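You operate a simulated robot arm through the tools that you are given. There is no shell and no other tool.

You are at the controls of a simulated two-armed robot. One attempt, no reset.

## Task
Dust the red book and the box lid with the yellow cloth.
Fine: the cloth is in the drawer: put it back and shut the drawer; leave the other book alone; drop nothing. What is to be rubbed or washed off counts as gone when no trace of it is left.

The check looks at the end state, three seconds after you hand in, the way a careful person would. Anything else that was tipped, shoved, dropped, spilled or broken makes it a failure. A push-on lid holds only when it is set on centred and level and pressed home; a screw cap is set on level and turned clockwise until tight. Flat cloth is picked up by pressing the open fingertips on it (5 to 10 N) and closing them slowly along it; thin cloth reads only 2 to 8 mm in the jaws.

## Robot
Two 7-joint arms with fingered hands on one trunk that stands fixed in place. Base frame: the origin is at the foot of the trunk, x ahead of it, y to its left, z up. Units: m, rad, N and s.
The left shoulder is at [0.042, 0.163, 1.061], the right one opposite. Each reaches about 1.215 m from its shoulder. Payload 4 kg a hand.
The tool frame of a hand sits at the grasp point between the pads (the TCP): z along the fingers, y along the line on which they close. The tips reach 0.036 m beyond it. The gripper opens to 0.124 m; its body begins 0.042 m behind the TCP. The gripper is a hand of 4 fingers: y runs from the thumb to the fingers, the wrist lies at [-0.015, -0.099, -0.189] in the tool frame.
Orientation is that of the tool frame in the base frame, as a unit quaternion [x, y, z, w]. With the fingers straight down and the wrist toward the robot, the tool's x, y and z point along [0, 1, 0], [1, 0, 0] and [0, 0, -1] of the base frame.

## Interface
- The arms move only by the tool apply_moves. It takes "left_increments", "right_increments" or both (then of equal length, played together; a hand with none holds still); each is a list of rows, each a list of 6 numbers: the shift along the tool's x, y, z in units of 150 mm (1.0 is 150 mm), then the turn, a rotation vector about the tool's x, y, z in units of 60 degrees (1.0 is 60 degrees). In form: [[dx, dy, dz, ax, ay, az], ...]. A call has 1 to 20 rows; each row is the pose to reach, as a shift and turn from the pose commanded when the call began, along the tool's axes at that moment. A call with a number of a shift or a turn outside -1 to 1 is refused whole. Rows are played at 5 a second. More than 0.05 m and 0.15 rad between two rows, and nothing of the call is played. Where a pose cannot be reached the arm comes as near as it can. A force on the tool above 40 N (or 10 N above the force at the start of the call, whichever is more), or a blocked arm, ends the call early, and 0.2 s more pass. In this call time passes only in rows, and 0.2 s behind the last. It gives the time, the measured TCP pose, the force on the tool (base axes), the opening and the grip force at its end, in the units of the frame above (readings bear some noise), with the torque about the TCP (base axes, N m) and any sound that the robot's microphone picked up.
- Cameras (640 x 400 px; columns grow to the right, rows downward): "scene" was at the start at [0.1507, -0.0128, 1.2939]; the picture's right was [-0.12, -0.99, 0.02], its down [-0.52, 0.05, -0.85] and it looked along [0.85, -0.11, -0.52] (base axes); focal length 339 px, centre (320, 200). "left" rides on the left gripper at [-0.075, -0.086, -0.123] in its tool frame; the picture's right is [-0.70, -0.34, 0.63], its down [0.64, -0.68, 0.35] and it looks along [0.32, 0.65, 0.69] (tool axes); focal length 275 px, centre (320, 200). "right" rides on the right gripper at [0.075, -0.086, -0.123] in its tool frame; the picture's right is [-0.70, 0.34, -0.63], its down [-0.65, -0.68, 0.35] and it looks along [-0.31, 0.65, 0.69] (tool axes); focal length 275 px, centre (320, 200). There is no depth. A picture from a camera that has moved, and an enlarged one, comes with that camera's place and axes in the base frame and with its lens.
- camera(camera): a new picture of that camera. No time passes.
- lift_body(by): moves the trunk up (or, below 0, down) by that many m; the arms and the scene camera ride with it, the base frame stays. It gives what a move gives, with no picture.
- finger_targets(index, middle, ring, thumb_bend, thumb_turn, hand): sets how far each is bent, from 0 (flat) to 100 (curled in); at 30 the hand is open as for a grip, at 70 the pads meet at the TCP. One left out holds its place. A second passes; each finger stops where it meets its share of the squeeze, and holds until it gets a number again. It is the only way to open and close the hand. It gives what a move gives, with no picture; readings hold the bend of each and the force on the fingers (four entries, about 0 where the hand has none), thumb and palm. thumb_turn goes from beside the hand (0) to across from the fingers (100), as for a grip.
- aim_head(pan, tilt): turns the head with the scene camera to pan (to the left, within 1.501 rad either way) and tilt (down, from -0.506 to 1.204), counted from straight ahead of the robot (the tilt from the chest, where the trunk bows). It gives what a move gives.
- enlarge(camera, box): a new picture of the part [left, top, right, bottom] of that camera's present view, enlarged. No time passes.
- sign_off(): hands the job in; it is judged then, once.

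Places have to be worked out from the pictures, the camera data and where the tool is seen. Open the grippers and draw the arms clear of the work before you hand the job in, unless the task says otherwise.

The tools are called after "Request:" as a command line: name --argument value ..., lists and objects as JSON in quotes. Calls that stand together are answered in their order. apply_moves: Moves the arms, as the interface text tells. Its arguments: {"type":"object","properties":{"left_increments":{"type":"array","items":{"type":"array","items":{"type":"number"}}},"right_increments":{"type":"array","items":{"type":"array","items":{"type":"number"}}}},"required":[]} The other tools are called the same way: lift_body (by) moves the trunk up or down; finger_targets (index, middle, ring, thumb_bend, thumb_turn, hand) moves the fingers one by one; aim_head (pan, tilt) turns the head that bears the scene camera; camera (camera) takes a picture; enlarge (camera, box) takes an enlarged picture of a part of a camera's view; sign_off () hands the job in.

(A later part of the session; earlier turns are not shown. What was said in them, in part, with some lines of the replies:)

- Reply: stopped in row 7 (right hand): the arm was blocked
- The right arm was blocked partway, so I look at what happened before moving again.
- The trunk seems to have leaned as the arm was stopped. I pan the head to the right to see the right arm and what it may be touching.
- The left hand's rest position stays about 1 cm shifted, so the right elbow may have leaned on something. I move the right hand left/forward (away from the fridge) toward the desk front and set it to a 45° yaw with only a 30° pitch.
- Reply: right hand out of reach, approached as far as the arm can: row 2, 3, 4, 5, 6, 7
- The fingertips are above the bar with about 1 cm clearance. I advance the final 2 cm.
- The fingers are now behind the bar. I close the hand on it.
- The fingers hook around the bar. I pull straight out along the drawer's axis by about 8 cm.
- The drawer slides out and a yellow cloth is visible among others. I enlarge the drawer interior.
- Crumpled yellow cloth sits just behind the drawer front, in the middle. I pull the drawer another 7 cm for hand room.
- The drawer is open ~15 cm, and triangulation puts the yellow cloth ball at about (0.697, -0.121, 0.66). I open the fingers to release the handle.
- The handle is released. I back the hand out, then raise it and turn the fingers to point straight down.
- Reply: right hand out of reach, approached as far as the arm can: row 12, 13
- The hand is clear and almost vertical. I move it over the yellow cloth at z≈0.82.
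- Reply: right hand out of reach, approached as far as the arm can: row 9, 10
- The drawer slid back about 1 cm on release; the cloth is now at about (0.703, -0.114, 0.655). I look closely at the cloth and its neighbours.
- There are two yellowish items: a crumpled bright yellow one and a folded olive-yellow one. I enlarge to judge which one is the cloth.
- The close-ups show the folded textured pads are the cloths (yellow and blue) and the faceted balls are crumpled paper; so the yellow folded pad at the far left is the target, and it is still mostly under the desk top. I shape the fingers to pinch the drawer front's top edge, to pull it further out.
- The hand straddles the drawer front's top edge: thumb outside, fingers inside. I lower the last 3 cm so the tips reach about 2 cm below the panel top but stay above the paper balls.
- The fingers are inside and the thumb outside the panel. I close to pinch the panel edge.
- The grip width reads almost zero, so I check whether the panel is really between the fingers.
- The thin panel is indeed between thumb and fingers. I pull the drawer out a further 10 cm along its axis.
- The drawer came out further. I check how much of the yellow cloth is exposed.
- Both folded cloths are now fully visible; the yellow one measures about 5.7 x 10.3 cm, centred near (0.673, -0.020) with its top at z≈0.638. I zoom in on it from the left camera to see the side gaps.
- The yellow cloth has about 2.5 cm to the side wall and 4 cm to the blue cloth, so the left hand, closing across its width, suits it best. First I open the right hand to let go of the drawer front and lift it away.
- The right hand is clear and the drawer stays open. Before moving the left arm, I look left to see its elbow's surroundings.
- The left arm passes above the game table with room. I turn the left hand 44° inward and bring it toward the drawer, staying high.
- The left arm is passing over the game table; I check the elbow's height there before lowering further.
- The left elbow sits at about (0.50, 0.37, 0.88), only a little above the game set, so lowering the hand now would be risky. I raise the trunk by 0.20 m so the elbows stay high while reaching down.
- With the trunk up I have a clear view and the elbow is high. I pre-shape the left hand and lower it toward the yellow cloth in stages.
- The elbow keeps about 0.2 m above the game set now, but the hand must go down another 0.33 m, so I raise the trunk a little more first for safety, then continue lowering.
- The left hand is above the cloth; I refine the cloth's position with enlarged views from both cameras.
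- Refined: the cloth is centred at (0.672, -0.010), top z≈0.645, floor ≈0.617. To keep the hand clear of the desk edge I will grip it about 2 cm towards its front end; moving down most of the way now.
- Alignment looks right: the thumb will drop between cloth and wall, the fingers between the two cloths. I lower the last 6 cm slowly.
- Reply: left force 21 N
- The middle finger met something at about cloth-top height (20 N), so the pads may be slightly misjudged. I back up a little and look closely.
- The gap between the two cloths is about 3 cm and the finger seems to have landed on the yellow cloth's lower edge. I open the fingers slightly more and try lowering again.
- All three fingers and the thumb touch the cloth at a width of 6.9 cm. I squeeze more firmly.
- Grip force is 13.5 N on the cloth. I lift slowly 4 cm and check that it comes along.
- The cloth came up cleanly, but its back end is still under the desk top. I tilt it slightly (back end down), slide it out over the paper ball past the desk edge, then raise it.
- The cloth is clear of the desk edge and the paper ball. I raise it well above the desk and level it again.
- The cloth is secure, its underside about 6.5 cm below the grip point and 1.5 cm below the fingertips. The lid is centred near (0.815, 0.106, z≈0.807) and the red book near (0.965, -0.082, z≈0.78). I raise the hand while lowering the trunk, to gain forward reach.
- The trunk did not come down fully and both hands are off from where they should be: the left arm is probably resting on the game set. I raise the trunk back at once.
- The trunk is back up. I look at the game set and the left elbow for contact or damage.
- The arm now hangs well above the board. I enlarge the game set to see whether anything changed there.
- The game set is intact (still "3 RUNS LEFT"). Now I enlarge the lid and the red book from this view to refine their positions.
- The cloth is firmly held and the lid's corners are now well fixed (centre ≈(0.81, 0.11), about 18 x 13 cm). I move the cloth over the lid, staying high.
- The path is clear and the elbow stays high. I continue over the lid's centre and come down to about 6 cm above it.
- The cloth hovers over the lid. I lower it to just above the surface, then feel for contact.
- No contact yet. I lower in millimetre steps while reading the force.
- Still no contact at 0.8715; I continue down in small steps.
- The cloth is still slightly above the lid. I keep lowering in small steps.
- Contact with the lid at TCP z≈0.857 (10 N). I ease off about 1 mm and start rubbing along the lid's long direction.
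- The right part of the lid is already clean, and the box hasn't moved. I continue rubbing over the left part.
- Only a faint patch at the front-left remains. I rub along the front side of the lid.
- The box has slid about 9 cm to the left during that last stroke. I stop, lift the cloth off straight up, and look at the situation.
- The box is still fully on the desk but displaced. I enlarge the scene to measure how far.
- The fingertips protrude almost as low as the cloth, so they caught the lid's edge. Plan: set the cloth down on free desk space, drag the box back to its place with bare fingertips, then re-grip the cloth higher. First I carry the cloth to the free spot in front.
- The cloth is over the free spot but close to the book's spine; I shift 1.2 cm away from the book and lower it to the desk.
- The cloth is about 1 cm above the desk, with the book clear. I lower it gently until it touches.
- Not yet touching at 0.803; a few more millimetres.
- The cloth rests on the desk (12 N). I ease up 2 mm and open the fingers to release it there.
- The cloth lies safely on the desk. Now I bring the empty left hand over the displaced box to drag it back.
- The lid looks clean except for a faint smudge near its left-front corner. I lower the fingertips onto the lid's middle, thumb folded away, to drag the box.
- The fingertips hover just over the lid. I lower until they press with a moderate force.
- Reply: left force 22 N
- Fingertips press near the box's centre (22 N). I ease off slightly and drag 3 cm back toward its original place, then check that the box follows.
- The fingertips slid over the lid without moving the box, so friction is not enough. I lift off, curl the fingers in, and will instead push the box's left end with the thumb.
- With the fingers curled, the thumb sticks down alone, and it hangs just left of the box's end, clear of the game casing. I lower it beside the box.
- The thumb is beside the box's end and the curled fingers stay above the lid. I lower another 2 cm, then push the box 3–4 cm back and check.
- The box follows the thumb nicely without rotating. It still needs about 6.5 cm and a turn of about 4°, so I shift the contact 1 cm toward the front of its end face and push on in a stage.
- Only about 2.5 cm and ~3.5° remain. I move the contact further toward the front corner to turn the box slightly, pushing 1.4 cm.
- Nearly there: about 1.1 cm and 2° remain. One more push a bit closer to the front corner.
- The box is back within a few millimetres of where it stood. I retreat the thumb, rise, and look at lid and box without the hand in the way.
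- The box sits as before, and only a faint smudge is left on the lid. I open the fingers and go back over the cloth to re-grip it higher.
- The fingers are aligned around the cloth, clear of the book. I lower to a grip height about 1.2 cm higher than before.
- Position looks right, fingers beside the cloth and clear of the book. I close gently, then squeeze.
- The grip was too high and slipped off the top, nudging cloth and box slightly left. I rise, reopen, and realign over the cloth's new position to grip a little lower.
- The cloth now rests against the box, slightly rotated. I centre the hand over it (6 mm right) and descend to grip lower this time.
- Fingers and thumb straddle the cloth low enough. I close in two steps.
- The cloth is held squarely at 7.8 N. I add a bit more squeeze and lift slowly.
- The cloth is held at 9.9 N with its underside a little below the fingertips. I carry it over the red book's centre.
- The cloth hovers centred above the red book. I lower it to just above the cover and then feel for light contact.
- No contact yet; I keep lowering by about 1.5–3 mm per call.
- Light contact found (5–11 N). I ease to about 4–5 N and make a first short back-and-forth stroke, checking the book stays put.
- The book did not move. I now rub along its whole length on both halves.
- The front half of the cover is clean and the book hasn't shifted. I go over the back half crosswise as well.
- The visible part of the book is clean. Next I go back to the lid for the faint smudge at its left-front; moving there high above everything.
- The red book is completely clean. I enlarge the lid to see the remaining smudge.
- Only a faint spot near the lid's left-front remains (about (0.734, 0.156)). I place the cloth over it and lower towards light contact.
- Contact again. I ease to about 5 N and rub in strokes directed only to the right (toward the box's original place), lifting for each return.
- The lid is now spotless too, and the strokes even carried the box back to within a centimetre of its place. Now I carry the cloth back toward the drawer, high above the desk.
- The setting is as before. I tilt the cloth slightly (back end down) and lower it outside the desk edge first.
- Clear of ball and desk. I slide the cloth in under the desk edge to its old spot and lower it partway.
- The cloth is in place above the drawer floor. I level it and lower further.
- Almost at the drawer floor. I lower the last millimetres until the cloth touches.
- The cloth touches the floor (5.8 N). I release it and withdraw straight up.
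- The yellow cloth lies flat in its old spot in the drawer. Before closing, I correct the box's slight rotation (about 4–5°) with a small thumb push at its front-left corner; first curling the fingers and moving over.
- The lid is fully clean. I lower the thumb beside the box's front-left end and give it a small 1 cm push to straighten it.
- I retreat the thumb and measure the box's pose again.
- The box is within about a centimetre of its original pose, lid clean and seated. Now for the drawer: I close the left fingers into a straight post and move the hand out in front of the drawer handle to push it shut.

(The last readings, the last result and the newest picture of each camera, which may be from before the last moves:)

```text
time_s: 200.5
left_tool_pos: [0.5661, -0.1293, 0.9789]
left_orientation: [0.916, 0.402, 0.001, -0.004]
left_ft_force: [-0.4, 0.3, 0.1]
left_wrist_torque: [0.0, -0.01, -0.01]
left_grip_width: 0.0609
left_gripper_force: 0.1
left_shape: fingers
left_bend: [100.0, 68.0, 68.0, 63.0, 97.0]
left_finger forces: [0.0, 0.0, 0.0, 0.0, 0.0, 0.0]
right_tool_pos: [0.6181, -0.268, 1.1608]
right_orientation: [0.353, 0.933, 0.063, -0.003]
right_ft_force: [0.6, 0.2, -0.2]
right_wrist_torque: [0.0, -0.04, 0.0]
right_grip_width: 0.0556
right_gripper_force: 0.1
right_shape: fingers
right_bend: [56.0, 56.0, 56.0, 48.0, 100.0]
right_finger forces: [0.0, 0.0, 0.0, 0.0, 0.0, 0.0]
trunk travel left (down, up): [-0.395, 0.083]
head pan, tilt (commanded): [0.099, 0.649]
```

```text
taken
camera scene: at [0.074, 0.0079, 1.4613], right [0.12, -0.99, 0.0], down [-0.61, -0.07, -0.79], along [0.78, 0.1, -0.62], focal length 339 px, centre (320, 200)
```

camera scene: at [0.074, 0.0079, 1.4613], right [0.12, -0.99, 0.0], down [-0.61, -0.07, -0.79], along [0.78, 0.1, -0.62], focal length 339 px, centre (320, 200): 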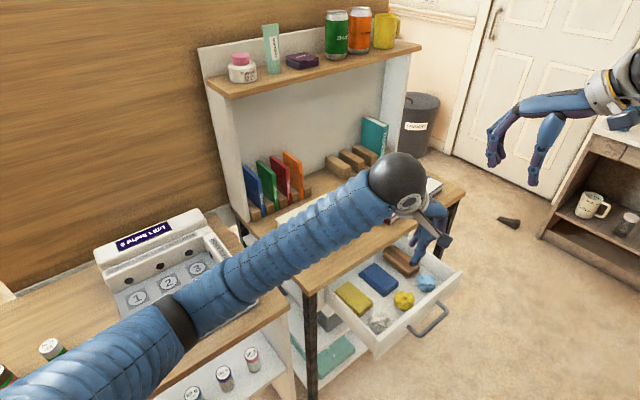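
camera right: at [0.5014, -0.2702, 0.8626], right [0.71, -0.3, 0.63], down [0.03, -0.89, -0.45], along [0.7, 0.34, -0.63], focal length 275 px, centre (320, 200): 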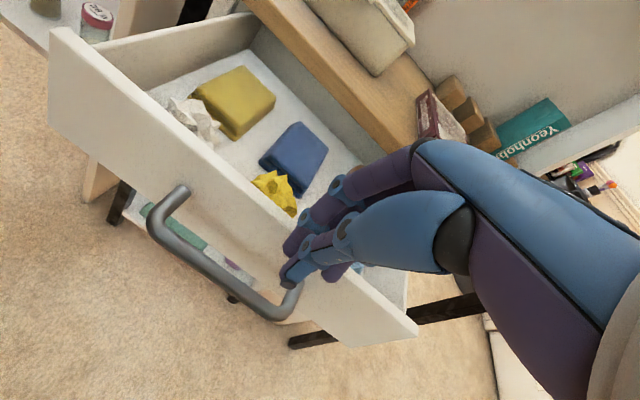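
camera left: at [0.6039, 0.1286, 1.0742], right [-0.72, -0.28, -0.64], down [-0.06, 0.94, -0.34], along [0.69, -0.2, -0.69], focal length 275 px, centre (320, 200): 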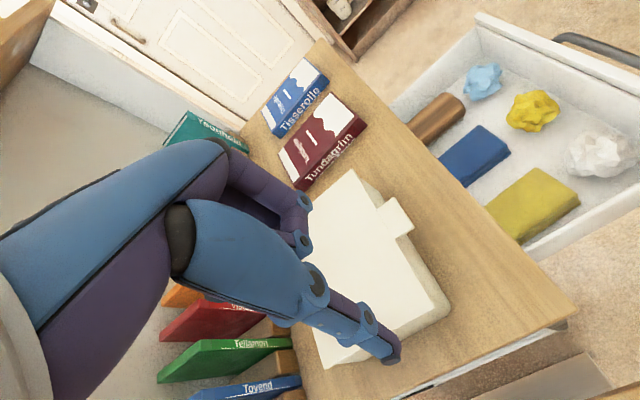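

The index stayed curled behind the thumb; I open the thumb first, then straighten the index, and continue outwards.

Request:
finger_targets --hand "left" --thumb_bend 25

Request:
finger_targets --hand "left" --index 66 --middle 66 --ring 66

Request:
finger_targets --hand "left" --thumb_bend 60

Request:
apply_moves --left_increments '[[-0.12, 0.05, 0, 0, 0, 0], [-0.25, 0.1, 0, 0, 0, 0], [-0.38, 0.15, 0, 0, 0, 0], [-0.51, 0.2, 0, 0, 0, 0], [-0.64, 0.26, 0, 0, 0, 0], [-0.77, 0.31, 0, 0, 0, 0], [-0.9, 0.36, 0, 0, 0, 0], [-0.98, 0.392, 0, 0, 0, 0]]'

Request:
camera --camera "scene"

Request:
camera --camera "left"

```text
time_s: 201.5
left_tool_pos: [0.566, -0.1304, 0.9786]
left_orientation: [0.916, 0.401, 0.001, -0.003]
left_ft_force: [-0.6, 0.8, -0.5]
left_wrist_torque: [-0.05, 0.0, 0.02]
left_grip_width: 0.0646
left_gripper_force: 0.1
left_shape: fingers
left_bend: [68.0, 68.0, 68.0, 25.0, 97.0]
left_finger forces: [0.0, 0.1, 0.1, 0.0, 0.0, 0.0]
right_tool_pos: [0.6186, -0.2665, 1.1611]
right_orientation: [0.353, 0.934, 0.063, -0.002]
right_ft_force: [0.7, -0.8, 0.1]
right_wrist_torque: [-0.01, 0.05, 0.01]
right_grip_width: 0.0558
right_gripper_force: 0.0
right_shape: fingers
right_bend: [56.0, 56.0, 56.0, 48.0, 100.0]
right_finger forces: [0.1, 0.1, 0.1, 0.0, 0.0, 0.0]
trunk travel left (down, up): [-0.395, 0.083]
head pan, tilt (commanded): [0.099, 0.649]
```

```text
time_s: 202.5
left_tool_pos: [0.5664, -0.1308, 0.9794]
left_orientation: [0.916, 0.402, 0.001, -0.003]
left_ft_force: [0.0, 0.1, -0.1]
left_wrist_torque: [0.01, -0.02, 0.01]
left_grip_width: 0.0675
left_gripper_force: 0.0
left_shape: fingers
left_bend: [66.0, 66.0, 66.0, 25.0, 97.0]
left_finger forces: [0.1, 0.0, 0.1, 0.1, 0.1, 0.0]
right_tool_pos: [0.6188, -0.2667, 1.1598]
right_orientation: [0.353, 0.933, 0.064, -0.002]
right_ft_force: [-0.2, -0.1, -0.5]
right_wrist_torque: [-0.03, 0.01, -0.01]
right_grip_width: 0.0556
right_gripper_force: 0.0
right_shape: fingers
right_bend: [56.0, 56.0, 56.0, 48.0, 100.0]
right_finger forces: [0.0, 0.0, 0.0, 0.0, 0.1, 0.0]
trunk travel left (down, up): [-0.395, 0.083]
head pan, tilt (commanded): [0.099, 0.649]
```

```text
time_s: 203.5
left_tool_pos: [0.5666, -0.1297, 0.9791]
left_orientation: [0.916, 0.401, 0.001, -0.003]
left_ft_force: [0.3, 0.2, 0.1]
left_wrist_torque: [0.0, -0.01, 0.05]
left_grip_width: 0.0219
left_gripper_force: 0.1
left_shape: fingers
left_bend: [66.0, 66.0, 66.0, 60.0, 97.0]
left_finger forces: [0.1, 0.1, 0.1, 0.0, 0.0, 0.0]
right_tool_pos: [0.6187, -0.2679, 1.1599]
right_orientation: [0.353, 0.933, 0.063, -0.002]
right_ft_force: [-0.2, -0.1, -0.5]
right_wrist_torque: [0.0, -0.02, -0.03]
right_grip_width: 0.0555
right_gripper_force: 0.2
right_shape: fingers
right_bend: [56.0, 56.0, 56.0, 48.0, 100.0]
right_finger forces: [0.0, 0.0, 0.1, 0.1, 0.1, 0.0]
trunk travel left (down, up): [-0.395, 0.083]
head pan, tilt (commanded): [0.099, 0.649]
```

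```text
time_s: 205.3
left_tool_pos: [0.51, -0.2775, 0.9774]
left_orientation: [0.915, 0.403, 0.001, -0.003]
left_ft_force: [0.1, -0.5, -0.1]
left_wrist_torque: [-0.01, 0.0, -0.01]
left_grip_width: 0.0218
left_gripper_force: 0.2
left_shape: fingers
left_bend: [66.0, 66.0, 66.0, 60.0, 97.0]
left_finger forces: [0.0, 0.0, 0.0, 0.1, 0.0, 0.1]
right_tool_pos: [0.618, -0.2665, 1.1607]
right_orientation: [0.353, 0.934, 0.063, -0.003]
right_ft_force: [-0.4, -0.3, -0.2]
right_wrist_torque: [0.02, 0.02, 0.02]
right_grip_width: 0.0557
right_gripper_force: 0.1
right_shape: fingers
right_bend: [56.0, 56.0, 56.0, 48.0, 100.0]
right_finger forces: [0.1, 0.0, 0.1, 0.0, 0.0, 0.0]
trunk travel left (down, up): [-0.395, 0.083]
head pan, tilt (commanded): [0.099, 0.649]
```

```text
taken
camera scene: at [0.0739, 0.0078, 1.4613], right [0.12, -0.99, 0.0], down [-0.61, -0.07, -0.79], along [0.78, 0.1, -0.62], focal length 339 px, centre (320, 200)
```

scene: 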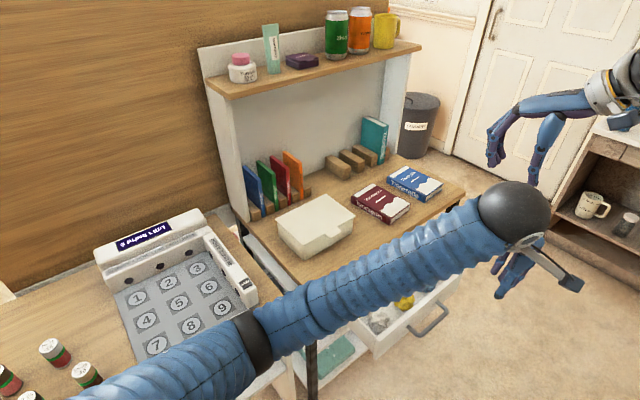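

```text
taken
camera left: at [0.3941, -0.2751, 1.1016], right [-0.72, -0.28, -0.64], down [-0.07, 0.94, -0.34], along [0.69, -0.2, -0.69], focal length 275 px, centre (320, 200)
```

left: 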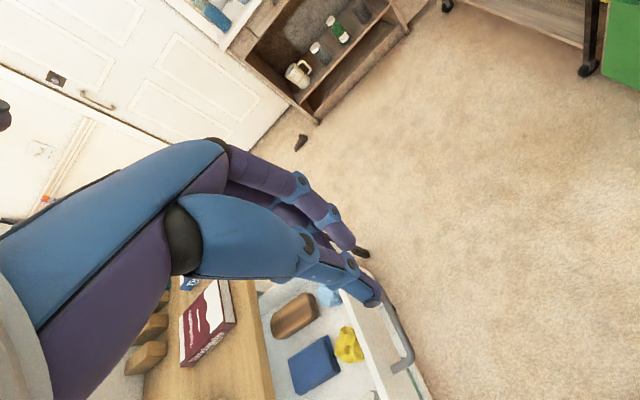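

The left hand reached the place in front of the drawer without trouble. I enlarge the handle area and the box for reference.

Request:
enlarge --camera "scene" --box '[360, 260, 500, 370]'

Request:
enlarge --camera "scene" --box '[260, 160, 380, 260]'

Request:
enlarge --camera "left" --box '[300, 240, 460, 400]'

```text
3.64 times, centred on (430, 315) of scene
camera zoom: at [0.0739, 0.0078, 1.4613], right [0.12, -0.99, 0.0], down [-0.61, -0.07, -0.79], along [0.78, 0.1, -0.62], focal length 1232 px, centre (-80, -218)
```

zoom: 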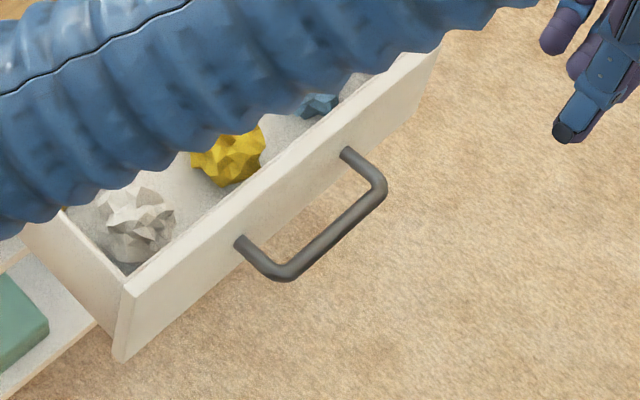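

```text
4.00 times, centred on (320, 210) of scene
camera zoom: at [0.0739, 0.0078, 1.4613], right [0.12, -0.99, 0.0], down [-0.61, -0.07, -0.79], along [0.78, 0.1, -0.62], focal length 1356 px, centre (320, 160)
```

zoom: 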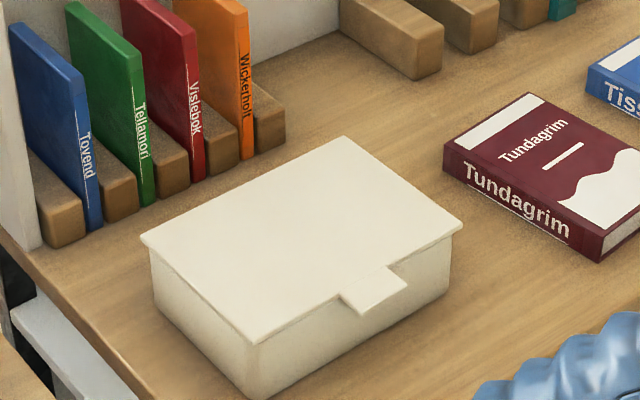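

```text
2.50 times, centred on (380, 320) of left
camera zoom: at [0.3941, -0.2751, 1.1016], right [-0.72, -0.28, -0.64], down [-0.07, 0.94, -0.34], along [0.69, -0.2, -0.69], focal length 688 px, centre (170, -100)
```

zoom: 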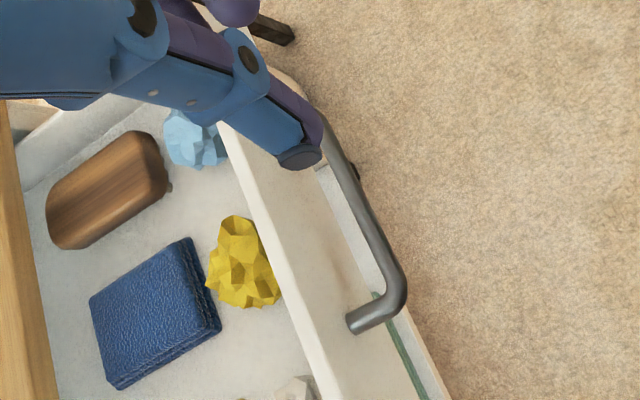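

The lid is spotless, and the handle bar is at v≈0.26 in front of which my hand hovers. I lower the closed left fingers outside the bar.

Request:
apply_moves --left_increments '[[0, 0, 0.14, 0, 0, 0], [0, 0, 0.28, 0, 0, 0], [0, 0, 0.42, 0, 0, 0], [0, 0, 0.56, 0, 0, 0], [0, 0, 0.7, 0, 0, 0], [0, 0, 0.85, 0, 0, 0], [0, 0, 1.0, 0, 0, 0]]'

Request:
camera --camera "scene"

Request:
camera --camera "left"

```text
time_s: 206.9
left_tool_pos: [0.509, -0.2757, 0.8276]
left_orientation: [0.916, 0.402, 0.001, -0.003]
left_ft_force: [-0.4, 0.5, 0.0]
left_wrist_torque: [0.01, -0.03, 0.0]
left_grip_width: 0.0219
left_gripper_force: 0.0
left_shape: fingers
left_bend: [66.0, 66.0, 66.0, 60.0, 97.0]
left_finger forces: [0.0, 0.0, 0.0, 0.0, 0.0, 0.0]
right_tool_pos: [0.6183, -0.2674, 1.1602]
right_orientation: [0.354, 0.933, 0.063, -0.002]
right_ft_force: [0.2, 0.5, 0.9]
right_wrist_torque: [0.0, -0.01, 0.01]
right_grip_width: 0.0558
right_gripper_force: 0.1
right_shape: fingers
right_bend: [56.0, 56.0, 56.0, 48.0, 100.0]
right_finger forces: [0.1, 0.0, 0.1, 0.1, 0.0, 0.1]
trunk travel left (down, up): [-0.395, 0.083]
head pan, tilt (commanded): [0.099, 0.649]
```

```text
taken
camera scene: at [0.074, 0.008, 1.4613], right [0.12, -0.99, 0.0], down [-0.61, -0.07, -0.79], along [0.78, 0.1, -0.62], focal length 339 px, centre (320, 200)
```

scene: 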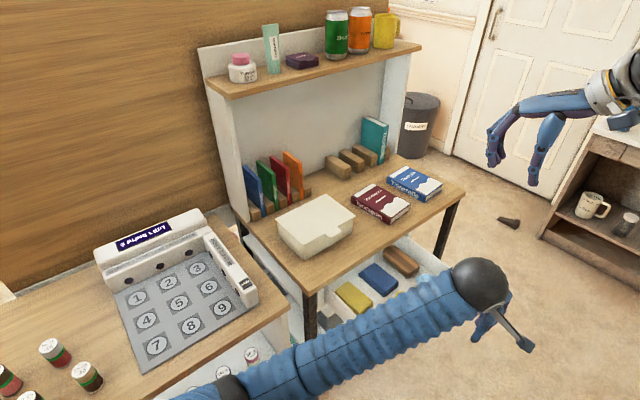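

```text
taken
camera left: at [0.3947, -0.2733, 0.9516], right [-0.72, -0.28, -0.64], down [-0.07, 0.94, -0.34], along [0.69, -0.2, -0.69], focal length 275 px, centre (320, 200)
```

left: 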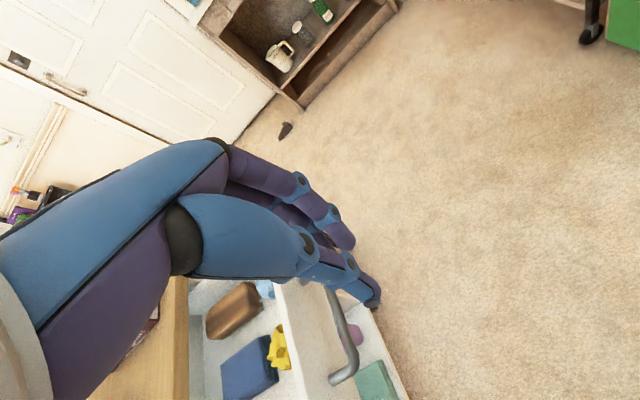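

Everything is clear: the elbow is in front of the tables. I lower the rest of the way to handle height.

Request:
apply_moves --left_increments '[[0, 0, 0.13, 0, 0, 0], [0, 0, 0.26, 0, 0, 0], [0, 0, 0.39, 0, 0, 0], [0, 0, 0.52, 0, 0, 0], [0, 0, 0.65, 0, 0, 0], [0, 0, 0.78, 0, 0, 0], [0, 0, 0.91, 0, 0, 0]]'

Request:
camera --camera "scene"

Request:
camera --camera "left"

```text
time_s: 208.5
left_tool_pos: [0.5104, -0.2776, 0.6897]
left_orientation: [0.915, 0.402, 0.002, -0.003]
left_ft_force: [0.3, 0.5, 0.9]
left_wrist_torque: [0.01, 0.01, -0.01]
left_grip_width: 0.0218
left_gripper_force: 0.0
left_shape: fingers
left_bend: [66.0, 66.0, 66.0, 60.0, 97.0]
left_finger forces: [0.0, 0.0, 0.0, 0.0, 0.0, 0.0]
right_tool_pos: [0.6185, -0.267, 1.1614]
right_orientation: [0.353, 0.934, 0.063, -0.003]
right_ft_force: [-0.2, -0.9, -0.1]
right_wrist_torque: [-0.01, -0.02, 0.0]
right_grip_width: 0.0558
right_gripper_force: 0.0
right_shape: fingers
right_bend: [56.0, 56.0, 56.0, 48.0, 100.0]
right_finger forces: [0.0, 0.0, 0.0, 0.0, 0.0, 0.1]
trunk travel left (down, up): [-0.395, 0.083]
head pan, tilt (commanded): [0.099, 0.649]
```

```text
taken
camera scene: at [0.0739, 0.0079, 1.4613], right [0.12, -0.99, 0.0], down [-0.61, -0.07, -0.79], along [0.78, 0.1, -0.62], focal length 339 px, centre (320, 200)
```

scene: 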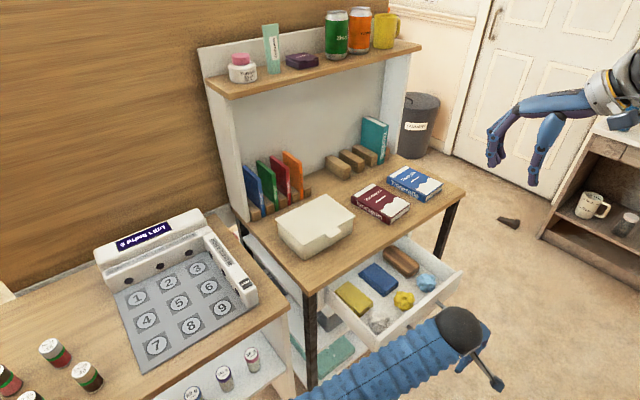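

```text
taken
camera left: at [0.3951, -0.2737, 0.8144], right [-0.72, -0.28, -0.64], down [-0.06, 0.94, -0.34], along [0.69, -0.2, -0.69], focal length 275 px, centre (320, 200)
```

left: 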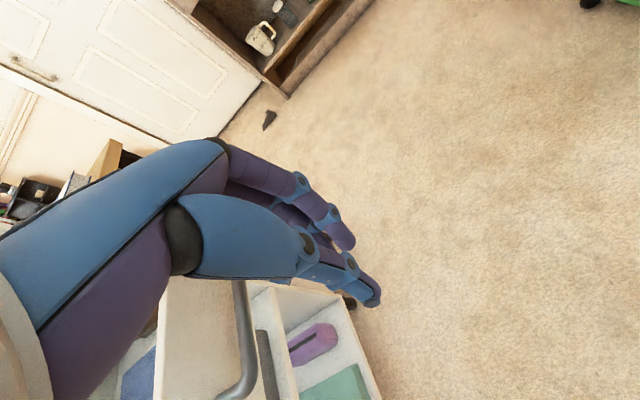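

The closed fingers are at handle height outside the bar. I push the drawer in along its axis, first 15 cm.

Request:
apply_moves --left_increments '[[0.1, 0, 0, 0, 0, 0], [0.2, 0, 0, 0, 0, 0], [0.3, 0, 0, 0, 0, 0], [0.38, 0, 0, 0, 0, 0], [0.45, 0, 0, 0, 0, 0], [0.52, 0, 0, 0, 0, 0], [0.6, 0, 0, 0, 0, 0], [0.68, 0, 0, 0, 0, 0], [0.76, 0, 0, 0, 0, 0], [0.84, 0, 0, 0, 0, 0], [0.92, 0, 0, 0, 0, 0], [1.0, 0, 0, 0, 0, 0]]'

Request:
camera --camera "scene"

Request:
camera --camera "left"

```text
time_s: 211.1
left_tool_pos: [0.611, -0.1657, 0.6927]
left_orientation: [0.916, 0.401, 0.002, -0.003]
left_ft_force: [0.5, 0.1, -0.3]
left_wrist_torque: [-0.01, -0.02, 0.0]
left_grip_width: 0.022
left_gripper_force: 0.1
left_shape: fingers
left_bend: [66.0, 66.0, 66.0, 60.0, 97.0]
left_finger forces: [0.0, 0.0, 0.0, 0.0, 0.0, 0.1]
right_tool_pos: [0.6198, -0.2676, 1.1617]
right_orientation: [0.353, 0.934, 0.063, -0.002]
right_ft_force: [-0.1, 0.9, 0.0]
right_wrist_torque: [-0.01, -0.01, -0.01]
right_grip_width: 0.0558
right_gripper_force: 0.1
right_shape: fingers
right_bend: [56.0, 56.0, 56.0, 48.0, 100.0]
right_finger forces: [0.0, 0.1, 0.1, 0.0, 0.0, 0.0]
trunk travel left (down, up): [-0.395, 0.083]
head pan, tilt (commanded): [0.099, 0.649]
```

```text
taken
camera scene: at [0.0741, 0.0082, 1.4613], right [0.12, -0.99, 0.0], down [-0.61, -0.07, -0.79], along [0.78, 0.1, -0.62], focal length 339 px, centre (320, 200)
```

scene: 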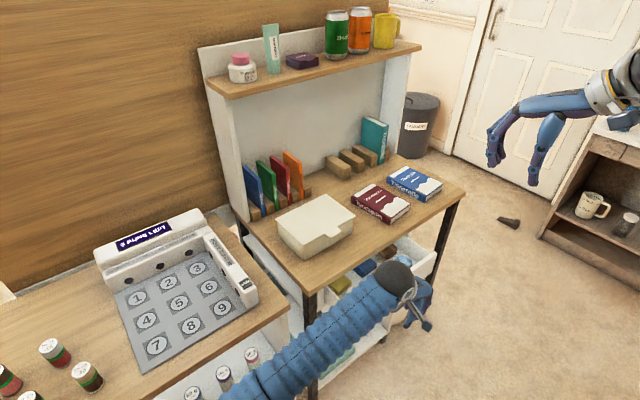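

```text
taken
camera left: at [0.4962, -0.162, 0.8156], right [-0.72, -0.28, -0.64], down [-0.06, 0.94, -0.34], along [0.69, -0.2, -0.69], focal length 275 px, centre (320, 200)
```

left: 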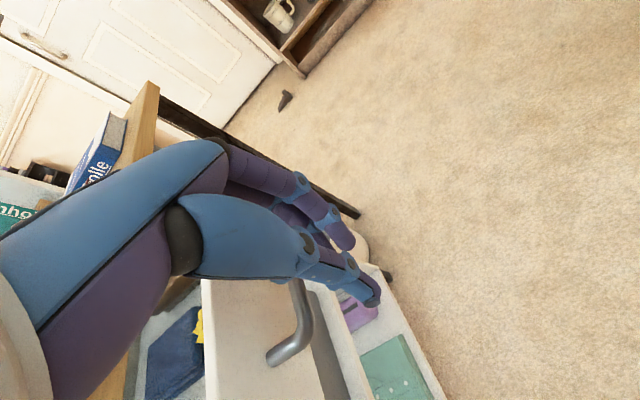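

The drawer slides in with the hand. I continue another 8 cm and look.

Request:
apply_moves --left_increments '[[0.07, 0, 0, 0, 0, 0], [0.14, 0, 0, 0, 0, 0], [0.21, 0, 0, 0, 0, 0], [0.28, 0, 0, 0, 0, 0], [0.35, 0, 0, 0, 0, 0], [0.42, 0, 0, 0, 0, 0], [0.49, 0, 0, 0, 0, 0], [0.54, 0, 0, 0, 0, 0]]'

Request:
enlarge --camera "scene" --box '[300, 200, 460, 330]'

Request:
camera --camera "left"

```text
time_s: 212.9
left_tool_pos: [0.6674, -0.1052, 0.6932]
left_orientation: [0.916, 0.402, 0.001, -0.004]
left_ft_force: [0.1, 0.5, 0.1]
left_wrist_torque: [0.0, -0.01, -0.01]
left_grip_width: 0.0219
left_gripper_force: 0.1
left_shape: fingers
left_bend: [66.0, 66.0, 66.0, 60.0, 97.0]
left_finger forces: [0.1, 0.0, 0.0, 0.0, 0.0, 0.0]
right_tool_pos: [0.6186, -0.267, 1.1607]
right_orientation: [0.353, 0.934, 0.063, -0.001]
right_ft_force: [-0.1, -0.3, 0.2]
right_wrist_torque: [0.02, 0.0, -0.01]
right_grip_width: 0.0555
right_gripper_force: 0.2
right_shape: fingers
right_bend: [56.0, 56.0, 56.0, 48.0, 100.0]
right_finger forces: [0.1, 0.0, 0.0, 0.0, 0.1, 0.0]
trunk travel left (down, up): [-0.395, 0.083]
head pan, tilt (commanded): [0.099, 0.649]
```

```text
3.08 times, centred on (380, 265) of scene
camera zoom: at [0.0741, 0.0082, 1.4613], right [0.12, -0.99, 0.0], down [-0.61, -0.07, -0.79], along [0.78, 0.1, -0.62], focal length 1043 px, centre (135, 0)
```

zoom: 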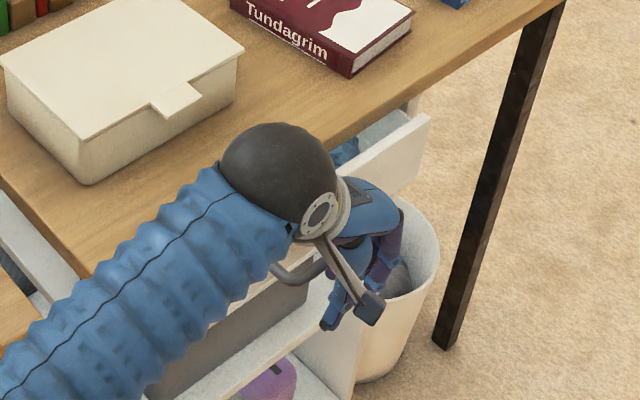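

```text
taken
camera left: at [0.5509, -0.1023, 0.8162], right [-0.72, -0.28, -0.64], down [-0.07, 0.94, -0.34], along [0.69, -0.2, -0.69], focal length 275 px, centre (320, 200)
```

left: 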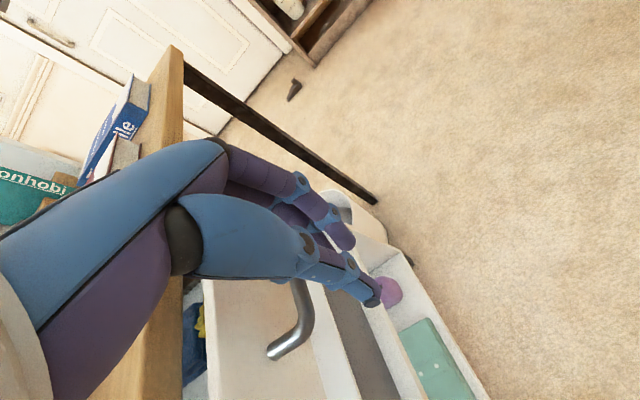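

About 3–4 cm remain. I push slowly until the drawer stops.

Request:
apply_moves --left_increments '[[0.05, 0, 0, 0, 0, 0], [0.1, 0, 0, 0, 0, 0], [0.15, 0, 0, 0, 0, 0], [0.18, 0, 0, 0, 0, 0]]'

Request:
enlarge --camera "scene" --box '[300, 200, 460, 330]'

Request:
camera --camera "left"

```text
time_s: 213.9
left_tool_pos: [0.6826, -0.085, 0.6934]
left_orientation: [0.916, 0.402, 0.001, -0.004]
left_ft_force: [0.4, -0.4, -0.4]
left_wrist_torque: [0.01, 0.01, 0.01]
left_grip_width: 0.0215
left_gripper_force: 0.1
left_shape: fingers
left_bend: [66.0, 66.0, 66.0, 60.0, 97.0]
left_finger forces: [0.1, 0.0, 0.0, 0.0, 0.1, 0.0]
right_tool_pos: [0.6182, -0.2671, 1.1605]
right_orientation: [0.352, 0.934, 0.064, -0.002]
right_ft_force: [0.1, 0.7, -0.2]
right_wrist_torque: [-0.02, -0.01, -0.03]
right_grip_width: 0.0557
right_gripper_force: 0.1
right_shape: fingers
right_bend: [56.0, 56.0, 56.0, 48.0, 100.0]
right_finger forces: [0.0, 0.0, 0.0, 0.0, 0.0, 0.1]
trunk travel left (down, up): [-0.395, 0.083]
head pan, tilt (commanded): [0.099, 0.649]
```

```text
3.08 times, centred on (380, 265) of scene
camera zoom: at [0.074, 0.0082, 1.4613], right [0.12, -0.99, 0.0], down [-0.61, -0.07, -0.79], along [0.78, 0.1, -0.62], focal length 1043 px, centre (135, 0)
```

zoom: 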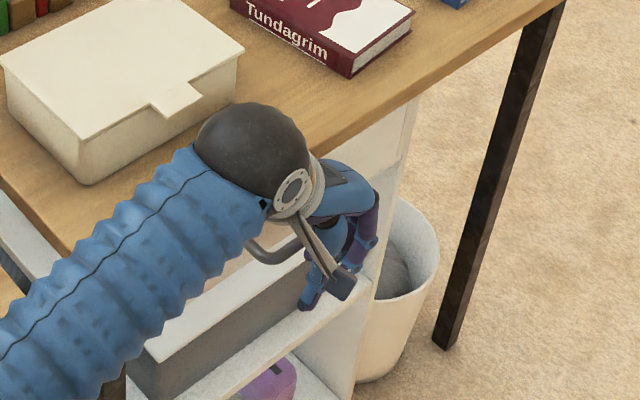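

```text
taken
camera left: at [0.5693, -0.0825, 0.8165], right [-0.72, -0.28, -0.64], down [-0.07, 0.94, -0.34], along [0.69, -0.2, -0.69], focal length 275 px, centre (320, 200)
```

left: 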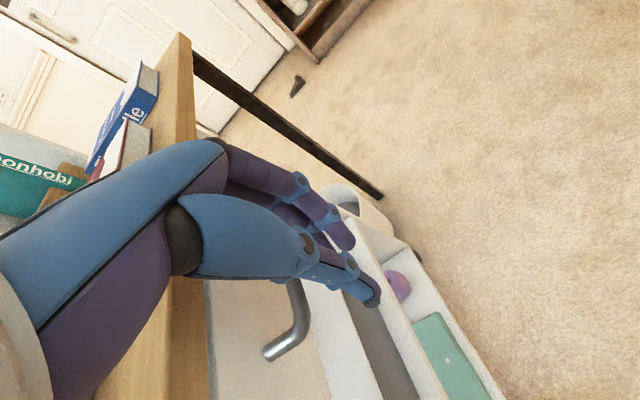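

The drawer looks nearly flush. I push a little further to feel the stop.

Request:
apply_moves --left_increments '[[0.02, 0, 0, 0, 0, 0], [0.04, 0, 0, 0, 0, 0], [0.06, 0, 0, 0, 0, 0]]'

Request:
apply_moves --left_increments '[[0.02, 0, 0, 0, 0, 0], [0.04, 0, 0, 0, 0, 0]]'

```text
time_s: 214.7
left_tool_pos: [0.6891, -0.0803, 0.6927]
left_orientation: [0.916, 0.401, 0.0, -0.003]
left_ft_force: [-3.9, -5.0, -0.1]
left_wrist_torque: [-0.12, 0.12, -0.1]
left_grip_width: 0.0218
left_gripper_force: 3.5
left_shape: fingers
left_bend: [66.0, 66.0, 66.0, 60.0, 97.0]
left_finger forces: [0.1, 0.0, 6.7, 0.1, 0.0, 0.1]
right_tool_pos: [0.6184, -0.2677, 1.1612]
right_orientation: [0.353, 0.933, 0.063, -0.002]
right_ft_force: [-0.9, 0.4, -0.6]
right_wrist_torque: [0.03, 0.02, 0.0]
right_grip_width: 0.0556
right_gripper_force: 0.0
right_shape: fingers
right_bend: [56.0, 56.0, 56.0, 48.0, 100.0]
right_finger forces: [0.1, 0.0, 0.0, 0.0, 0.1, 0.0]
trunk travel left (down, up): [-0.395, 0.083]
head pan, tilt (commanded): [0.099, 0.649]
```

```text
time_s: 215.3
left_tool_pos: [0.6923, -0.079, 0.6942]
left_orientation: [0.916, 0.401, 0.001, -0.003]
left_ft_force: [-21.6, -20.6, -0.7]
left_wrist_torque: [-0.56, 0.59, -0.38]
left_grip_width: 0.0219
left_gripper_force: 14.6
left_shape: fingers
left_bend: [66.0, 66.0, 67.0, 60.0, 97.0]
left_finger forces: [0.0, 0.1, 29.6, 0.0, 0.0, 0.0]
right_tool_pos: [0.6173, -0.269, 1.1614]
right_orientation: [0.352, 0.934, 0.063, -0.003]
right_ft_force: [-0.4, -0.5, 0.3]
right_wrist_torque: [0.02, -0.01, 0.02]
right_grip_width: 0.0558
right_gripper_force: 0.0
right_shape: fingers
right_bend: [56.0, 56.0, 56.0, 48.0, 100.0]
right_finger forces: [0.1, 0.0, 0.0, 0.0, 0.1, 0.0]
trunk travel left (down, up): [-0.395, 0.083]
head pan, tilt (commanded): [0.099, 0.649]
```

30 N against the stop: the drawer is shut. I back the hand away along -v, rise, and check.

Request:
apply_moves --left_increments '[[-0.1, 0, 0, 0, 0, 0], [-0.25, 0, 0, 0, 0, 0], [-0.45, 0, 0, 0, 0, 0], [-0.65, 0, -0.1, 0, 0, 0], [-0.8, 0, -0.3, 0, 0, 0], [-0.9, 0, -0.55, 0, 0, 0], [-0.95, 0, -0.8, 0, 0, 0], [-0.95, 0, -1.0, 0, 0, 0]]'

Request:
apply_moves --left_increments '[[0, 0, -0.15, 0, 0, 0], [0, 0, -0.35, 0, 0, 0], [0, 0, -0.55, 0, 0, 0], [0, 0, -0.75, 0, 0, 0], [0, 0, -1.0, 0, 0, 0]]'

Request:
camera --camera "scene"

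Request:
camera --camera "left"

```text
time_s: 217.1
left_tool_pos: [0.597, -0.1811, 0.8423]
left_orientation: [0.916, 0.402, 0.001, -0.003]
left_ft_force: [-0.2, 0.6, 0.3]
left_wrist_torque: [0.0, 0.03, 0.0]
left_grip_width: 0.022
left_gripper_force: 0.0
left_shape: fingers
left_bend: [66.0, 66.0, 66.0, 60.0, 97.0]
left_finger forces: [0.1, 0.1, 0.0, 0.0, 0.1, 0.0]
right_tool_pos: [0.6178, -0.2669, 1.1603]
right_orientation: [0.353, 0.934, 0.063, -0.003]
right_ft_force: [-1.3, 1.5, 0.7]
right_wrist_torque: [0.02, -0.01, -0.03]
right_grip_width: 0.0558
right_gripper_force: 0.1
right_shape: fingers
right_bend: [56.0, 56.0, 56.0, 48.0, 100.0]
right_finger forces: [0.0, 0.1, 0.0, 0.0, 0.0, 0.1]
trunk travel left (down, up): [-0.395, 0.083]
head pan, tilt (commanded): [0.099, 0.649]
```

```text
time_s: 218.3
left_tool_pos: [0.5978, -0.1815, 0.9923]
left_orientation: [0.916, 0.402, 0.002, -0.004]
left_ft_force: [-0.3, 0.0, 0.2]
left_wrist_torque: [-0.01, 0.02, -0.04]
left_grip_width: 0.0215
left_gripper_force: 0.0
left_shape: fingers
left_bend: [66.0, 66.0, 66.0, 60.0, 97.0]
left_finger forces: [0.0, 0.1, 0.1, 0.0, 0.0, 0.0]
right_tool_pos: [0.6185, -0.2665, 1.1609]
right_orientation: [0.352, 0.934, 0.063, -0.002]
right_ft_force: [0.3, -0.5, -0.6]
right_wrist_torque: [0.01, 0.02, -0.01]
right_grip_width: 0.0559
right_gripper_force: 0.1
right_shape: fingers
right_bend: [56.0, 56.0, 56.0, 48.0, 100.0]
right_finger forces: [0.0, 0.0, 0.1, 0.0, 0.0, 0.0]
trunk travel left (down, up): [-0.395, 0.083]
head pan, tilt (commanded): [0.099, 0.649]
```

```text
taken
camera scene: at [0.0739, 0.0078, 1.4614], right [0.12, -0.99, 0.0], down [-0.61, -0.07, -0.79], along [0.78, 0.1, -0.62], focal length 339 px, centre (320, 200)
```

scene: 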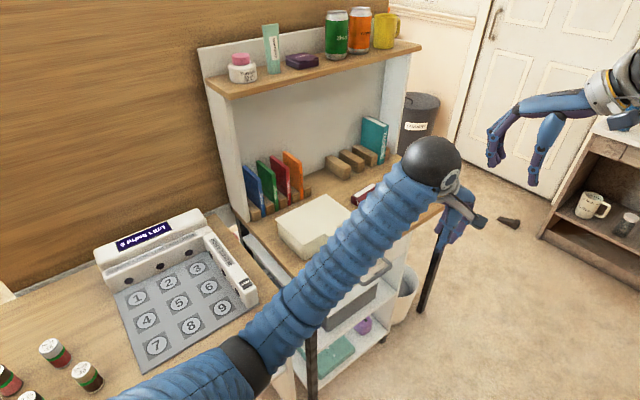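

```text
taken
camera left: at [0.4827, -0.1787, 1.1161], right [-0.72, -0.28, -0.64], down [-0.07, 0.94, -0.34], along [0.69, -0.2, -0.69], focal length 275 px, centre (320, 200)
```

left: 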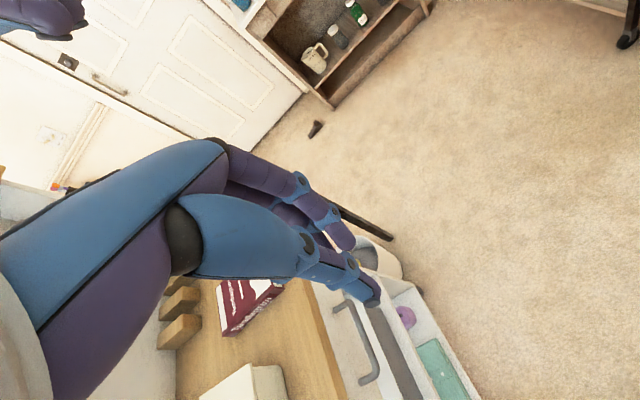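

The drawer seems shut. I check with the right wrist camera and enlarged scene view.

Request:
camera --camera "right"

Request:
enlarge --camera "scene" --box '[230, 180, 430, 340]'

```text
taken
camera right: at [0.5006, -0.2969, 1.2764], right [0.72, -0.28, 0.63], down [0.05, -0.89, -0.45], along [0.69, 0.36, -0.63], focal length 275 px, centre (320, 200)
```

right: 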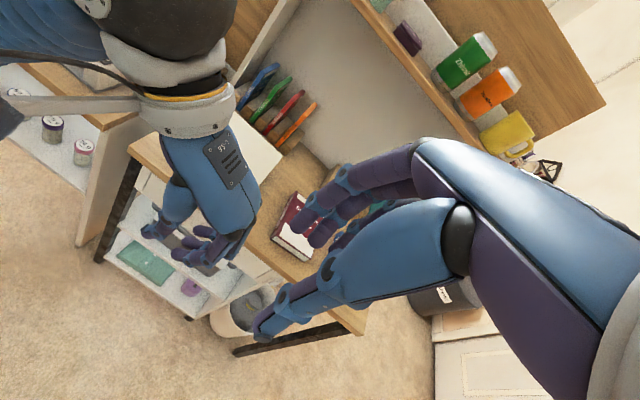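

```text
2.50 times, centred on (330, 260) of scene
camera zoom: at [0.0739, 0.0078, 1.4614], right [0.12, -0.99, 0.0], down [-0.61, -0.07, -0.79], along [0.78, 0.1, -0.62], focal length 847 px, centre (295, 50)
```

zoom: 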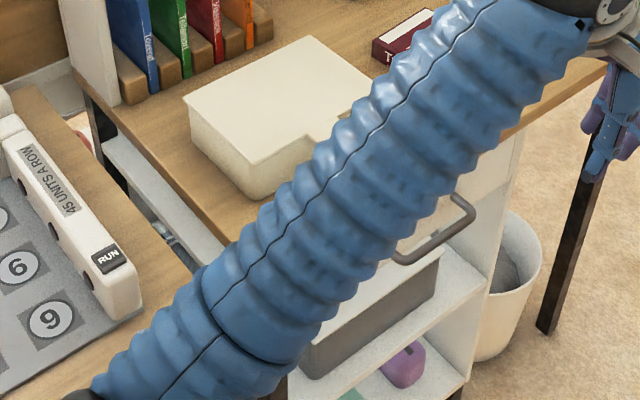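

The drawer front is flush. I raise the left arm and draw it back to the left, so the whole scene can be seen.

Request:
apply_moves --left_increments '[[0.05, -0.08, -0.1, 0, 0, 0], [0.12, -0.17, -0.2, 0, 0, 0], [0.2, -0.27, -0.3, 0, 0, 0], [0.29, -0.37, -0.4, 0, 0, 0], [0.38, -0.48, -0.5, 0, 0, 0], [0.48, -0.59, -0.55, 0, 0, 0], [0.58, -0.7, -0.6, 0, 0, 0], [0.66, -0.82, -0.6, 0, 0, 0]]'

Request:
apply_moves --left_increments '[[0.05, -0.09, -0.05, 0, 0, -0.07], [0.1, -0.19, -0.1, 0, 0, -0.15], [0.16, -0.3, -0.15, 0, 0, -0.23], [0.22, -0.41, -0.2, 0, 0, -0.31], [0.3, -0.52, -0.25, 0, 0, -0.4], [0.38, -0.63, -0.3, 0, 0, -0.5], [0.46, -0.74, -0.3, 0, 0, -0.6], [0.52, -0.85, -0.3, 0, 0, -0.7]]'

Request:
finger_targets --hand "left" --index 30 --middle 30 --ring 30 --thumb_bend 30

Request:
camera --camera "scene"

```text
time_s: 220.1
left_tool_pos: [0.575, -0.0257, 1.0838]
left_orientation: [0.916, 0.402, 0.001, -0.004]
left_ft_force: [-0.8, 0.0, 0.2]
left_wrist_torque: [0.01, 0.01, 0.01]
left_grip_width: 0.0216
left_gripper_force: 0.0
left_shape: fingers
left_bend: [66.0, 66.0, 66.0, 60.0, 97.0]
left_finger forces: [0.0, 0.0, 0.1, 0.0, 0.0, 0.0]
right_tool_pos: [0.6186, -0.2663, 1.1611]
right_orientation: [0.353, 0.934, 0.063, -0.002]
right_ft_force: [-0.4, 0.3, -0.8]
right_wrist_torque: [-0.01, 0.01, 0.0]
right_grip_width: 0.0557
right_gripper_force: 0.0
right_shape: fingers
right_bend: [56.0, 56.0, 56.0, 48.0, 100.0]
right_finger forces: [0.0, 0.0, 0.0, 0.1, 0.1, 0.1]
trunk travel left (down, up): [-0.395, 0.083]
head pan, tilt (commanded): [0.099, 0.649]
```

```text
time_s: 221.9
left_tool_pos: [0.5335, 0.1178, 1.1287]
left_orientation: [0.711, 0.704, 0.003, -0.003]
left_ft_force: [-0.3, 1.0, 0.1]
left_wrist_torque: [-0.02, 0.0, 0.0]
left_grip_width: 0.0217
left_gripper_force: 0.1
left_shape: fingers
left_bend: [66.0, 66.0, 66.0, 60.0, 97.0]
left_finger forces: [0.0, 0.0, 0.1, 0.0, 0.0, 0.1]
right_tool_pos: [0.6194, -0.2669, 1.1607]
right_orientation: [0.353, 0.933, 0.064, -0.003]
right_ft_force: [0.6, 0.1, 0.2]
right_wrist_torque: [0.01, -0.02, -0.01]
right_grip_width: 0.0557
right_gripper_force: 0.1
right_shape: fingers
right_bend: [56.0, 56.0, 56.0, 48.0, 100.0]
right_finger forces: [0.1, 0.0, 0.1, 0.0, 0.1, 0.1]
trunk travel left (down, up): [-0.395, 0.083]
head pan, tilt (commanded): [0.099, 0.649]
```

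```text
time_s: 222.9
left_tool_pos: [0.5326, 0.1176, 1.1293]
left_orientation: [0.711, 0.703, 0.002, -0.002]
left_ft_force: [0.0, -0.7, -1.0]
left_wrist_torque: [0.03, 0.01, -0.03]
left_grip_width: 0.1232
left_gripper_force: 0.1
left_shape: fingers
left_bend: [30.0, 30.0, 30.0, 30.0, 97.0]
left_finger forces: [0.1, 0.0, 0.0, 0.0, 0.1, 0.0]
right_tool_pos: [0.6183, -0.2662, 1.1604]
right_orientation: [0.354, 0.933, 0.064, -0.002]
right_ft_force: [-0.4, 0.3, -0.7]
right_wrist_torque: [0.04, 0.02, 0.0]
right_grip_width: 0.0556
right_gripper_force: 0.1
right_shape: fingers
right_bend: [56.0, 56.0, 56.0, 48.0, 100.0]
right_finger forces: [0.0, 0.0, 0.0, 0.0, 0.1, 0.0]
trunk travel left (down, up): [-0.395, 0.083]
head pan, tilt (commanded): [0.099, 0.649]
```

```text
taken
camera scene: at [0.0739, 0.0083, 1.4614], right [0.12, -0.99, 0.0], down [-0.61, -0.07, -0.79], along [0.78, 0.1, -0.62], focal length 339 px, centre (320, 200)
```

scene: 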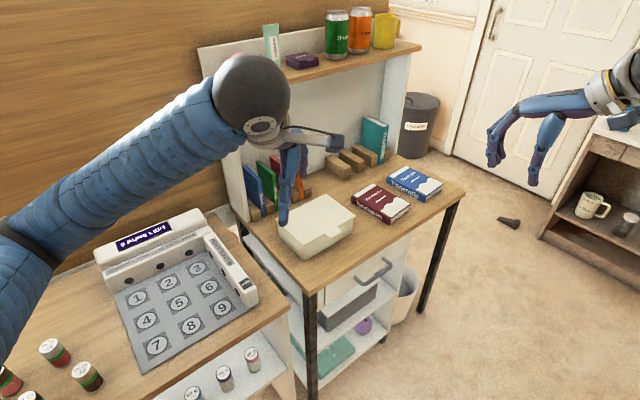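

The view is clear. I enlarge the drawer and the desktop to verify everything.

Request:
enlarge --camera "scene" --box '[270, 220, 430, 340]'

Request:
enlarge --camera "scene" --box '[240, 150, 460, 290]'

Request:
camera --camera "left"

Request:
camera --camera "right"

```text
3.33 times, centred on (350, 280) of scene
camera zoom: at [0.0739, 0.0083, 1.4614], right [0.12, -0.99, 0.0], down [-0.61, -0.07, -0.79], along [0.78, 0.1, -0.62], focal length 1130 px, centre (220, -67)
```

zoom: 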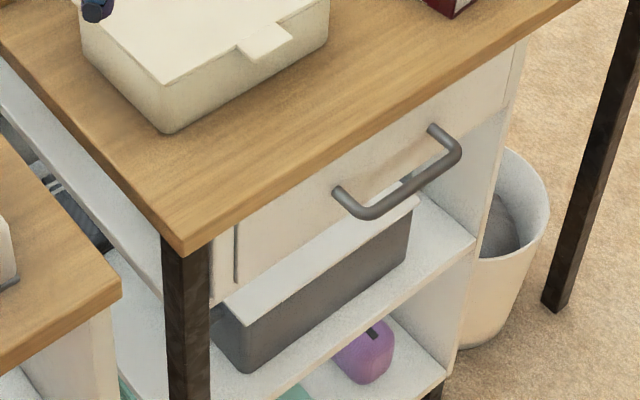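

```text
2.86 times, centred on (350, 220) of scene
camera zoom: at [0.0739, 0.0083, 1.4614], right [0.12, -0.99, 0.0], down [-0.61, -0.07, -0.79], along [0.78, 0.1, -0.62], focal length 968 px, centre (234, 143)
```

zoom: 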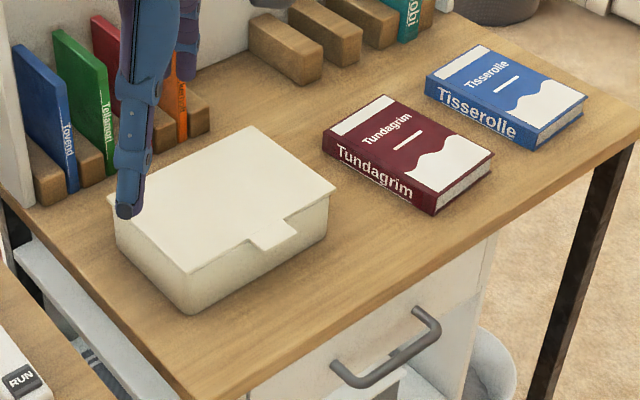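

```text
taken
camera left: at [0.4455, 0.0431, 1.2523], right [-0.34, -0.69, -0.64], down [-0.67, 0.65, -0.34], along [0.65, 0.31, -0.69], focal length 275 px, centre (320, 200)
```

left: 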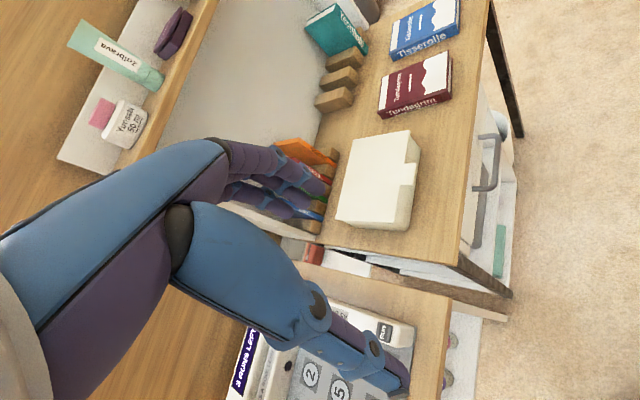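

```text
taken
camera right: at [0.5005, -0.2964, 1.2765], right [0.72, -0.28, 0.63], down [0.05, -0.89, -0.45], along [0.69, 0.36, -0.63], focal length 275 px, centre (320, 200)
```

right: 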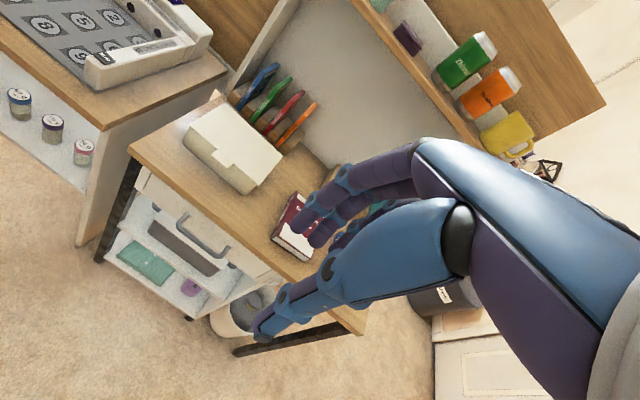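

Everything on the desk looks right: lid and red book clean, blue book untouched, drawer flush. I open the right hand too and look left to confirm the game table's items are all standing.

Request:
finger_targets --hand "right" --index 30 --middle 30 --ring 30 --thumb_bend 30

Request:
aim_head --pan 0.7 --tilt 0.9

Request:
camera --camera "scene"

```text
time_s: 223.9
left_tool_pos: [0.5324, 0.1168, 1.1297]
left_orientation: [0.71, 0.704, 0.002, -0.003]
left_ft_force: [0.7, -0.6, -0.6]
left_wrist_torque: [0.01, 0.01, -0.02]
left_grip_width: 0.123
left_gripper_force: 0.0
left_shape: fingers
left_bend: [30.0, 30.0, 30.0, 30.0, 97.0]
left_finger forces: [0.0, 0.1, 0.0, 0.1, 0.0, 0.2]
right_tool_pos: [0.6187, -0.2669, 1.1612]
right_orientation: [0.353, 0.934, 0.063, -0.002]
right_ft_force: [-0.1, -0.4, 0.6]
right_wrist_torque: [0.03, 0.01, 0.02]
right_grip_width: 0.1228
right_gripper_force: 0.0
right_shape: fingers
right_bend: [30.0, 30.0, 30.0, 30.0, 98.0]
right_finger forces: [0.1, 0.0, 0.1, 0.0, 0.0, 0.1]
trunk travel left (down, up): [-0.395, 0.083]
head pan, tilt (commanded): [0.099, 0.649]
```

```text
time_s: 224.9
left_tool_pos: [0.5337, 0.1169, 1.1283]
left_orientation: [0.711, 0.704, 0.002, -0.002]
left_ft_force: [-0.3, 0.5, 0.2]
left_wrist_torque: [0.0, -0.01, -0.01]
left_grip_width: 0.123
left_gripper_force: 0.1
left_shape: fingers
left_bend: [30.0, 30.0, 30.0, 30.0, 97.0]
left_finger forces: [0.0, 0.0, 0.0, 0.0, 0.0, 0.0]
right_tool_pos: [0.6194, -0.2677, 1.1609]
right_orientation: [0.352, 0.934, 0.063, -0.002]
right_ft_force: [0.3, -0.2, 0.7]
right_wrist_torque: [-0.06, 0.0, 0.02]
right_grip_width: 0.1229
right_gripper_force: 0.1
right_shape: fingers
right_bend: [30.0, 30.0, 30.0, 30.0, 98.0]
right_finger forces: [0.1, 0.0, 0.0, 0.0, 0.0, 0.1]
trunk travel left (down, up): [-0.395, 0.083]
head pan, tilt (commanded): [0.7, 0.901]
```

```text
taken
camera scene: at [0.0442, 0.0475, 1.4414], right [0.66, -0.75, -0.01], down [-0.6, -0.52, -0.61], along [0.45, 0.41, -0.79], focal length 339 px, centre (320, 200)
```

scene: 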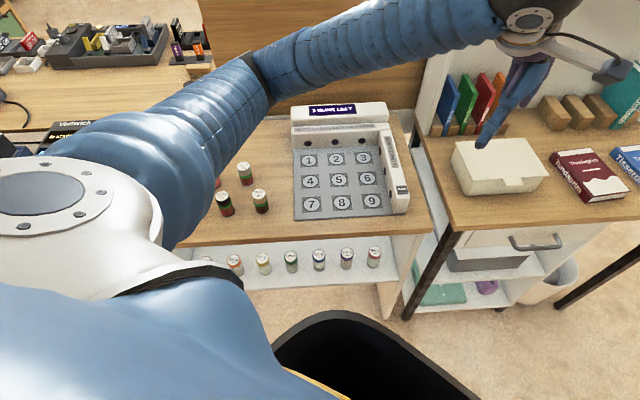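

All items are standing, the display still reads "3 RUNS LEFT", both hands are open and well clear, the cloth is back in the shut drawer, and the red book and box lid are spotless. I hand the job in.

Request:
sign_off

```text
The job is handed in.
```

The red book and the box lid are dusted, and the last pictures show no trace of dust on either. The yellow cloth is back in its spot in the drawer, and the drawer is shut. I took the folded yellow cloth to be the one you meant; there is also a ball of crumpled yellow paper in the drawer.

- **Box:** during the wiping I slid the box about 9 cm along the desk by accident, then pushed it back. It now stands within about 1–1.5 cm of where it was, turned by about 3°. The lid is still seated level.
- **Bumps:** two moves were blocked on the way. First the right arm was blocked while near the fridge, though I could not see what it touched. Later the left arm seems to have come down on the game set. The game set still reads "3 RUNS LEFT", and nothing I could see was knocked over.
- **Cloth on the desk:** I set the cloth down on the desk once to change my grip. My second attempt slipped off it and nudged the box slightly, which I corrected afterwards.

The blue book was not touched, nothing was dropped, and both hands are open and clear of the desk.
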